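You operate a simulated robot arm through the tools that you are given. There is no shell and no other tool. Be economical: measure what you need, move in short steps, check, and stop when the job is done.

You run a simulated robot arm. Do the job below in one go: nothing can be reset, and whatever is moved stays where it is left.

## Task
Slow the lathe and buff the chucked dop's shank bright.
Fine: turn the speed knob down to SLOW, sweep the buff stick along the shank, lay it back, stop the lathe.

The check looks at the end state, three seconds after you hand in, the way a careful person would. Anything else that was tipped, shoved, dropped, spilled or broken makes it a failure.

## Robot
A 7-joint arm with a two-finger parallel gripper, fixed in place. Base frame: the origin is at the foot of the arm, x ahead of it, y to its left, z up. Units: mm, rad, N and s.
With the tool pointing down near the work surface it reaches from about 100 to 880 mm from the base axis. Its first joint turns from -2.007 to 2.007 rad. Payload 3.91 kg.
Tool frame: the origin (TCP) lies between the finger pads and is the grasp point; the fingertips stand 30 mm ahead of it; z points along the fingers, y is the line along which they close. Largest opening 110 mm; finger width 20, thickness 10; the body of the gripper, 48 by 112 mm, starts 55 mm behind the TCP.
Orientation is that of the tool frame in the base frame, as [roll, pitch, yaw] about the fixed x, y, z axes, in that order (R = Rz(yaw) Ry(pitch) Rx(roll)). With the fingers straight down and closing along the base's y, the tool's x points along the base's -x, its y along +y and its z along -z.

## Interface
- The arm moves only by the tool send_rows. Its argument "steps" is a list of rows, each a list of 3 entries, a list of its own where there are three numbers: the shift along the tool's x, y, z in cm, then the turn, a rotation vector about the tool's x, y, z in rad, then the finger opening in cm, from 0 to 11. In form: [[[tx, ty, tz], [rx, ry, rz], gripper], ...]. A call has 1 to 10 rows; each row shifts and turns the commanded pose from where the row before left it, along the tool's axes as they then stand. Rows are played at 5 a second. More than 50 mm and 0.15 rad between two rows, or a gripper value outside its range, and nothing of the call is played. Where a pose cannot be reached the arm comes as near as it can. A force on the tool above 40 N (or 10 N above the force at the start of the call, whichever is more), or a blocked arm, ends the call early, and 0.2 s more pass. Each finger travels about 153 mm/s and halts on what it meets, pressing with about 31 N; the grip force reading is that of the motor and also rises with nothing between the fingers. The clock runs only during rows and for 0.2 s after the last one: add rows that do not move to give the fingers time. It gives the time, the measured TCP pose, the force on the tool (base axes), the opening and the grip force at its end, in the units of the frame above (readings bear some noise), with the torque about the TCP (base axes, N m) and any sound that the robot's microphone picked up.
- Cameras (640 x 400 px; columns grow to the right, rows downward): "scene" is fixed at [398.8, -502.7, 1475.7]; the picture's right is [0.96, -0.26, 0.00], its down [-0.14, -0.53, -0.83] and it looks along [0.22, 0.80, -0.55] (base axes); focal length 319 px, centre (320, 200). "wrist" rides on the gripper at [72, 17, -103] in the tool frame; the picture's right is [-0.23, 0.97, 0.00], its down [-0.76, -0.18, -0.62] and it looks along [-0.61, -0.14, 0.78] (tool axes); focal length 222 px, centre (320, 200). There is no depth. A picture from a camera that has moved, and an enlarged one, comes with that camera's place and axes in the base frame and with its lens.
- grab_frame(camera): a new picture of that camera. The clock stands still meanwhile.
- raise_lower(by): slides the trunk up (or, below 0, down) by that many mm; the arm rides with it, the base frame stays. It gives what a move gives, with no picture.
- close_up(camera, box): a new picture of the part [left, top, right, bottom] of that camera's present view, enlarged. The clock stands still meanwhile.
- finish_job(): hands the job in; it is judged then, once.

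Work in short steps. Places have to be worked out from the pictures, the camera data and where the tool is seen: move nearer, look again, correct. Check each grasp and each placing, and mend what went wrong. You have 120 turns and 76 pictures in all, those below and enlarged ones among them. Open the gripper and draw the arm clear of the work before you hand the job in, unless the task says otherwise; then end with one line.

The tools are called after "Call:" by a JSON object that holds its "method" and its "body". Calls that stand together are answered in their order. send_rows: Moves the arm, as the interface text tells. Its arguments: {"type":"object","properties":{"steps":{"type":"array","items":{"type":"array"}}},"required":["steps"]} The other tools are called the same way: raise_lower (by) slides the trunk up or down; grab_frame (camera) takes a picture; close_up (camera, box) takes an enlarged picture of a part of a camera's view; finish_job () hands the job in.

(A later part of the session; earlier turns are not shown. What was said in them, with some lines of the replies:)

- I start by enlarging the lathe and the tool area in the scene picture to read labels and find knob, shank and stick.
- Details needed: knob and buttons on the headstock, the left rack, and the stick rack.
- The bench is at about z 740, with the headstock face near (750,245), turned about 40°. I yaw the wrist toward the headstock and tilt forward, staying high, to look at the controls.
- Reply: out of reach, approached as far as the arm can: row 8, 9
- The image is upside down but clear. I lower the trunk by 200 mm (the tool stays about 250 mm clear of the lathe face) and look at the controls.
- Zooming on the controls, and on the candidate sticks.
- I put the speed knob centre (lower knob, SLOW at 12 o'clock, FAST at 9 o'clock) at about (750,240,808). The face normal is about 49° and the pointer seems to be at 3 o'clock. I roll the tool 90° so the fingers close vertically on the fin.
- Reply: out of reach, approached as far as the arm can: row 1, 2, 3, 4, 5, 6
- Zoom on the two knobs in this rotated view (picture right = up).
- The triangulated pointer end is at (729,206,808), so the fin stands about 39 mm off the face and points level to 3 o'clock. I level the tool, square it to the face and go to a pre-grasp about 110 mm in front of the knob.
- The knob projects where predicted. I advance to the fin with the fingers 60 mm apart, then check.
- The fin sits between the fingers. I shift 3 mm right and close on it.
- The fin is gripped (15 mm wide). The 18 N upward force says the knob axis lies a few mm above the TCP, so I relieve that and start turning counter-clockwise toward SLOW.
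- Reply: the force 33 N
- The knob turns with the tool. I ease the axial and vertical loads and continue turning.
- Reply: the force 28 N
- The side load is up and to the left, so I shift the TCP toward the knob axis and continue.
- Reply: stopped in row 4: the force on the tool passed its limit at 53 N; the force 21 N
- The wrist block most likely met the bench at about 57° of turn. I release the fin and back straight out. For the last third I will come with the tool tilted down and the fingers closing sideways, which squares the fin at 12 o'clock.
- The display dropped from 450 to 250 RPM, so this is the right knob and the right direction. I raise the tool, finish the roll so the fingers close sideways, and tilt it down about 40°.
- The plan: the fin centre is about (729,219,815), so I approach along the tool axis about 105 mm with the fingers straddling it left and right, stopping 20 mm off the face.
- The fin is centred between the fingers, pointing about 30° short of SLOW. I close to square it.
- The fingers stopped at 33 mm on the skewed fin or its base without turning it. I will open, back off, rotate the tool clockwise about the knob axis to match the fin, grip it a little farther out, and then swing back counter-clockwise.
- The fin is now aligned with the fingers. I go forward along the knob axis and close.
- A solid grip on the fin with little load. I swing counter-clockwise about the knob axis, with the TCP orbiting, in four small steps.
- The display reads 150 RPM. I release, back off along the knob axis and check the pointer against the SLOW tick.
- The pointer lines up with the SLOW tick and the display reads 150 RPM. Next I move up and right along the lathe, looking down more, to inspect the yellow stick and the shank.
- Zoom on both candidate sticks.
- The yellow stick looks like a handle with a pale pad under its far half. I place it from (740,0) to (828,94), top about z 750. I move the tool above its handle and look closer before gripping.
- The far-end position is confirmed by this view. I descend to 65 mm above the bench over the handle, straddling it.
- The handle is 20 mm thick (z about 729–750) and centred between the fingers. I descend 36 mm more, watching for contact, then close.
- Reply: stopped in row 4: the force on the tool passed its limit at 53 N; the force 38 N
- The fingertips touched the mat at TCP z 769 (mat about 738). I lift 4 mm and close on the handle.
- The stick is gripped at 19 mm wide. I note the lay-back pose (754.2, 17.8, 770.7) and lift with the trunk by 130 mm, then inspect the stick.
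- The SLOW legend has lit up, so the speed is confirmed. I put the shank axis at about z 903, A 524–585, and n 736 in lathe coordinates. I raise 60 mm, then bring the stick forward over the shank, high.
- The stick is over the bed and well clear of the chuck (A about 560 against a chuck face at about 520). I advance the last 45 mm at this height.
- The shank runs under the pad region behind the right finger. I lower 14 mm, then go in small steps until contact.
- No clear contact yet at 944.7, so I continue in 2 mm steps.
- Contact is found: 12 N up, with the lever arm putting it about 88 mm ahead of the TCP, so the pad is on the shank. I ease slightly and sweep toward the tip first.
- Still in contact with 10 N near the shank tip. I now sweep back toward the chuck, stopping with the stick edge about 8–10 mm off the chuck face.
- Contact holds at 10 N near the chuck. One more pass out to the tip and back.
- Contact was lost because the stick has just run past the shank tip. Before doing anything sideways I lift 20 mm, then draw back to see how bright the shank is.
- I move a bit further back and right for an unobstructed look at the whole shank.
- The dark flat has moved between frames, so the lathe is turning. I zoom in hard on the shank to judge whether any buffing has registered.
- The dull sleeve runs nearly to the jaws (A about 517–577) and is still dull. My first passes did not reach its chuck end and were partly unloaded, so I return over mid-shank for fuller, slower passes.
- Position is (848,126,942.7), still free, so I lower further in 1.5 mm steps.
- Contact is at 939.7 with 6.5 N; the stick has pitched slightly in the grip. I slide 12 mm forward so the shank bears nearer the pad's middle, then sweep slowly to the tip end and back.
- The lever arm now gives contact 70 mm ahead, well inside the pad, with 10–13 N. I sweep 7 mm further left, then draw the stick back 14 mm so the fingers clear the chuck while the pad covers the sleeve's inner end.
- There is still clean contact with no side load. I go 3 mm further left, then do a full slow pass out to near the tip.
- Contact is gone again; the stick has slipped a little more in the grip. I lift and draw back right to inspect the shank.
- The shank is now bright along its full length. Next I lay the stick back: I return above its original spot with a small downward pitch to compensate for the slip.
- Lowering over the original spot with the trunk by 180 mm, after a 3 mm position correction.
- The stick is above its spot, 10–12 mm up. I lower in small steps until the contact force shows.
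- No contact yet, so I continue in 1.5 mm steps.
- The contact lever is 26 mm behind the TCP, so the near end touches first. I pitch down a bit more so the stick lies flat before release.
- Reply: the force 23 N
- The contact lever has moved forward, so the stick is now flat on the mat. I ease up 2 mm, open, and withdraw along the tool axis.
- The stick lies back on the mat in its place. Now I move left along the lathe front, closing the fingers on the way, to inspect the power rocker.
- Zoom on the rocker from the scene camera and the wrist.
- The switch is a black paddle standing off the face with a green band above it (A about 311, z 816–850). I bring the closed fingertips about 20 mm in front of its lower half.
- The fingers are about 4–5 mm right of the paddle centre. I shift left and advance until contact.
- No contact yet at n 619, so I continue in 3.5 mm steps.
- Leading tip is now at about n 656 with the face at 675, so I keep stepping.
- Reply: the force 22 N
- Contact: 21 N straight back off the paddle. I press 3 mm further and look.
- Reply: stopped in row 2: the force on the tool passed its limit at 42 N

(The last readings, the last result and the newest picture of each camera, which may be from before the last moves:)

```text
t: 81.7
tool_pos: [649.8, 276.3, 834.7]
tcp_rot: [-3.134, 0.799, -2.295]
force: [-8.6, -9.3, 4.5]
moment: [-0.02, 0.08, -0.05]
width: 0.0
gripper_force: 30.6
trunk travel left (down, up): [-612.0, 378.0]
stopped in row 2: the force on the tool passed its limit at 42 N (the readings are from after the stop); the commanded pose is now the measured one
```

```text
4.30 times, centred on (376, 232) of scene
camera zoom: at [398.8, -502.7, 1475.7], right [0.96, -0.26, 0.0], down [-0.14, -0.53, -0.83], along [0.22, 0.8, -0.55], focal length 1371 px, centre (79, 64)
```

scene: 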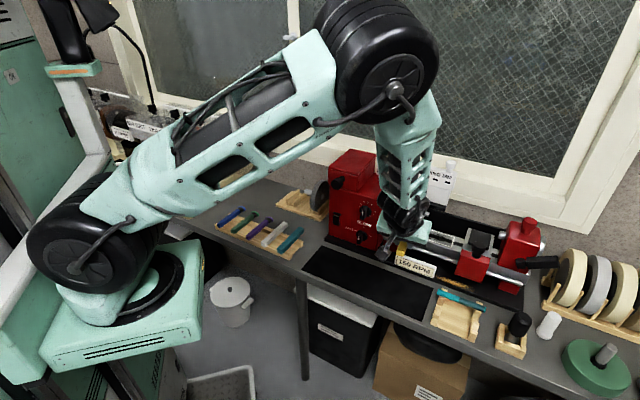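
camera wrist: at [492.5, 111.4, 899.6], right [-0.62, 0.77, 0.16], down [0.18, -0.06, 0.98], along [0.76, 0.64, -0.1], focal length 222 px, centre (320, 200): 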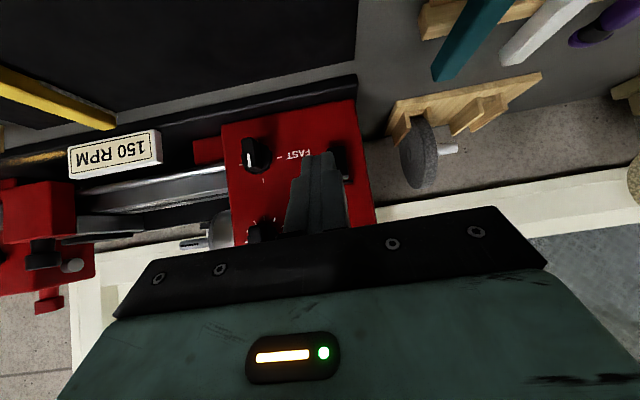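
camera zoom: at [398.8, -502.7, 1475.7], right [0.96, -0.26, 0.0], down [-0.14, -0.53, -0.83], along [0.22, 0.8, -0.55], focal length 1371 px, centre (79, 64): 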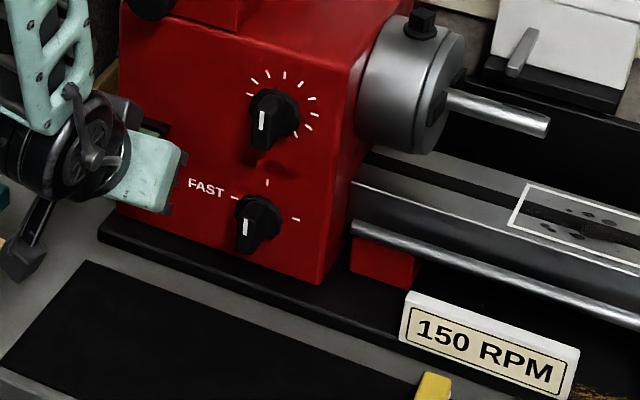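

The display is unchanged: pressing the lower half meets a hard stop, so the upper half (green edge showing) must be the proud side. I back off 25 mm, go up 20 mm, and press the upper half.

Call:
{"method": "send_rows", "body": {"steps": [[[0.86, 0, -0.905], [0, 0, 0], 0], [[0.86, 0, -0.905], [0, 0, 0], 0], [[-1.5, 0, -1.43], [0, 0, 0], 0], [[0, 0, 0], [0, 0, 0], 0]]}}

Call:
{"method": "send_rows", "body": {"steps": [[[-0.24, 0, 0.253], [0, 0, 0], 0], [[-0.24, 0, 0.253], [0, 0, 0], 0], [[0, 0, 0], [0, 0, 0], 0]]}}

Call:
{"method": "send_rows", "body": {"steps": [[[-0.24, 0, 0.253], [0, 0, 0], 0], [[0, 0, 0], [0, 0, 0], 0]]}}

```text
t: 82.7
tool_pos: [635.2, 258.7, 856.2]
tcp_rot: [-3.134, 0.801, -2.293]
force: [-0.1, -0.2, -0.3]
moment: [0.06, 0.01, -0.02]
width: 0.0
gripper_force: 31.3
trunk travel left (down, up): [-612.0, 378.0]
```

```text
t: 83.5
tool_pos: [639.6, 263.6, 856.5]
tcp_rot: [-3.135, 0.8, -2.294]
force: [-0.4, -0.4, -0.2]
moment: [-0.02, 0.0, -0.05]
width: 0.1
gripper_force: 31.2
trunk travel left (down, up): [-612.0, 378.0]
```

```text
t: 84.1
tool_pos: [641.8, 265.3, 854.1]
tcp_rot: [-3.137, 0.8, -2.292]
force: [0.4, 0.9, 0.8]
moment: [0.01, 0.01, 0.02]
width: 0.0
gripper_force: 31.1
trunk travel left (down, up): [-612.0, 378.0]
```

Still free at n 622; I continue.

Call:
{"method": "send_rows", "body": {"steps": [[[-0.2, 0, 0.21], [0, 0, 0], 0], [[0, 0, 0], [0, 0, 0], 0]]}}

Call:
{"method": "send_rows", "body": {"steps": [[[-0.2, 0, 0.21], [0, 0, 0], 0], [[0, 0, 0], [0, 0, 0], 0]]}}

Call:
{"method": "send_rows", "body": {"steps": [[[-0.2, 0, 0.21], [0, 0, 0], 0], [[0, 0, 0], [0, 0, 0], 0]]}}

```text
t: 84.7
tool_pos: [644.1, 268.5, 855.9]
tcp_rot: [-3.135, 0.802, -2.293]
force: [-0.4, -0.3, 0.3]
moment: [-0.01, 0.0, -0.03]
width: 0.2
gripper_force: 30.3
trunk travel left (down, up): [-612.0, 378.0]
```

```text
t: 85.3
tool_pos: [645.1, 270.6, 856.4]
tcp_rot: [-3.135, 0.801, -2.293]
force: [0.8, 0.5, 0.6]
moment: [0.0, -0.02, -0.02]
width: 0.0
gripper_force: 30.9
trunk travel left (down, up): [-612.0, 378.0]
```

```text
t: 85.9
tool_pos: [647.7, 271.1, 855.1]
tcp_rot: [-3.134, 0.801, -2.294]
force: [-1.4, -1.0, 0.0]
moment: [-0.01, 0.02, -0.01]
width: 0.0
gripper_force: 31.2
trunk travel left (down, up): [-612.0, 378.0]
```

A light touch at n 631, about 5 mm earlier than on the lower half, so the upper half is proud. I press on.

Call:
{"method": "send_rows", "body": {"steps": [[[-0.2, 0, 0.21], [0, 0, 0], 0], [[0, 0, 0], [0, 0, 0], 0]]}}

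Call:
{"method": "send_rows", "body": {"steps": [[[-0.2, 0, 0.21], [0, 0, 0], 0], [[0, 0, 0], [0, 0, 0], 0]]}}

Call:
{"method": "close_up", "body": {"camera": "scene", "box": [314, 185, 438, 278]}}

```text
t: 86.5
tool_pos: [650.4, 274.0, 855.0]
tcp_rot: [-3.134, 0.802, -2.294]
force: [0.3, 0.4, 0.1]
moment: [0.01, 0.01, -0.04]
width: 0.0
gripper_force: 31.3
trunk travel left (down, up): [-612.0, 378.0]
```

```text
t: 87.1
tool_pos: [649.8, 275.2, 855.3]
tcp_rot: [-3.133, 0.798, -2.294]
force: [-20.1, -22.1, 9.3]
moment: [-0.17, 0.03, -0.04]
width: 0.0
gripper_force: 31.3
trunk travel left (down, up): [-612.0, 378.0]
```

```text
4.30 times, centred on (376, 232) of scene
camera zoom: at [398.8, -502.7, 1475.7], right [0.96, -0.26, 0.0], down [-0.14, -0.53, -0.83], along [0.22, 0.8, -0.55], focal length 1371 px, centre (79, 64)
```

zoom: 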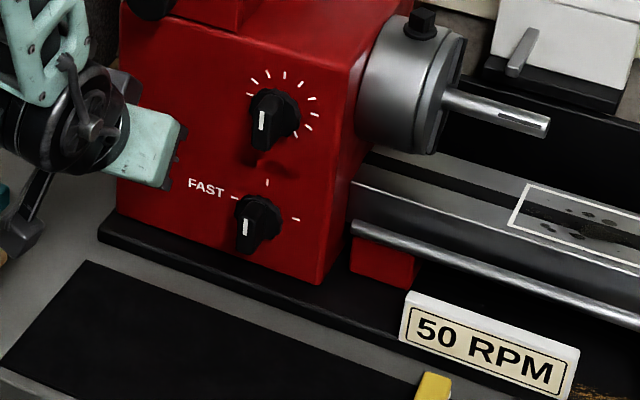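

The display is falling (50 RPM), so the lathe is spinning down. I back off well clear and confirm.

Call:
{"method": "send_rows", "body": {"steps": [[[1.38, 0, -1.45], [0, 0, 0], 0], [[2.07, 0, -2.17], [0, 0, 0], 0], [[2.07, 0, -2.17], [0, 0, 0], 0], [[-2, 0, -3], [0, 0, 0], 2], [[-2, 0, -3], [0, 0, 0], 5], [[-1, 0, -3], [0, 0, 0], 8], [[0, 0, 0], [0, 0, 0], 8], [[0, 0, 0], [0, 0, 0], 8]]}}

Call:
{"method": "grab_frame", "body": {"camera": "scene"}}

Call:
{"method": "close_up", "body": {"camera": "scene", "box": [310, 180, 470, 300]}}

```text
t: 88.9
tool_pos: [578.8, 195.2, 956.1]
tcp_rot: [-3.134, 0.8, -2.293]
force: [0.2, -0.5, 0.5]
moment: [-0.01, 0.0, -0.01]
width: 79.8
gripper_force: 0.1
trunk travel left (down, up): [-612.0, 378.0]
```

```text
4 pictures are left
```

scene: 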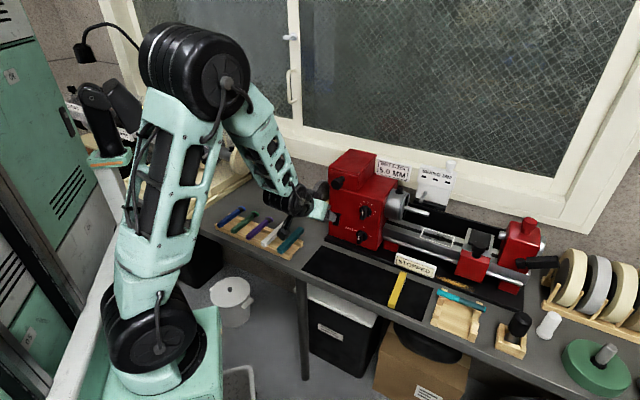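

```text
3.33 times, centred on (390, 240) of scene
camera zoom: at [398.8, -502.7, 1475.7], right [0.96, -0.26, 0.0], down [-0.14, -0.53, -0.83], along [0.22, 0.8, -0.55], focal length 1062 px, centre (87, 67)
```

zoom: 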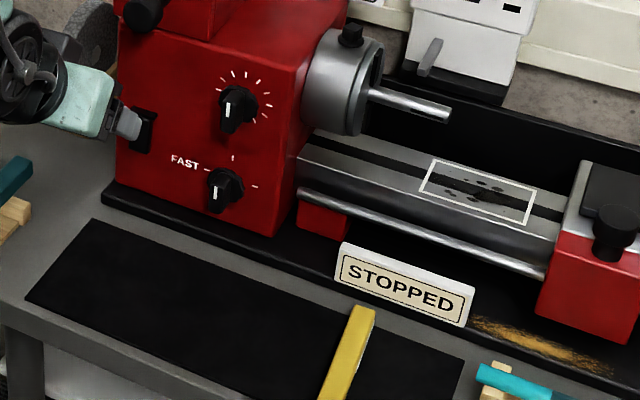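

The display shows STOPPED, the shank is bright, the knob points to SLOW and the stick lies on its mat. I draw the arm back a little more before handing in.

Call:
{"method": "send_rows", "body": {"steps": [[[-1.5, 0, -3], [0, 0, 0], 8], [[-1.5, 0, -3], [0, 0, 0], 8], [[0, 0, 0], [0, 0, 0], 8]]}}

```text
t: 89.7
tool_pos: [565.9, 177.4, 1017.6]
tcp_rot: [-3.135, 0.801, -2.294]
force: [0.5, 0.1, -0.1]
moment: [-0.01, -0.03, -0.04]
width: 80.0
gripper_force: 0.0
trunk travel left (down, up): [-612.0, 378.0]
```

The arm is clear and the gripper is open, so I hand the job in.

Call:
{"method": "finish_job", "body": {}}

```text
The job is handed in.
```

The lathe was slowed to SLOW (150 RPM), the dop's shank was buffed bright along its length, the stick was laid back on its mat, and the lathe now shows STOPPED.
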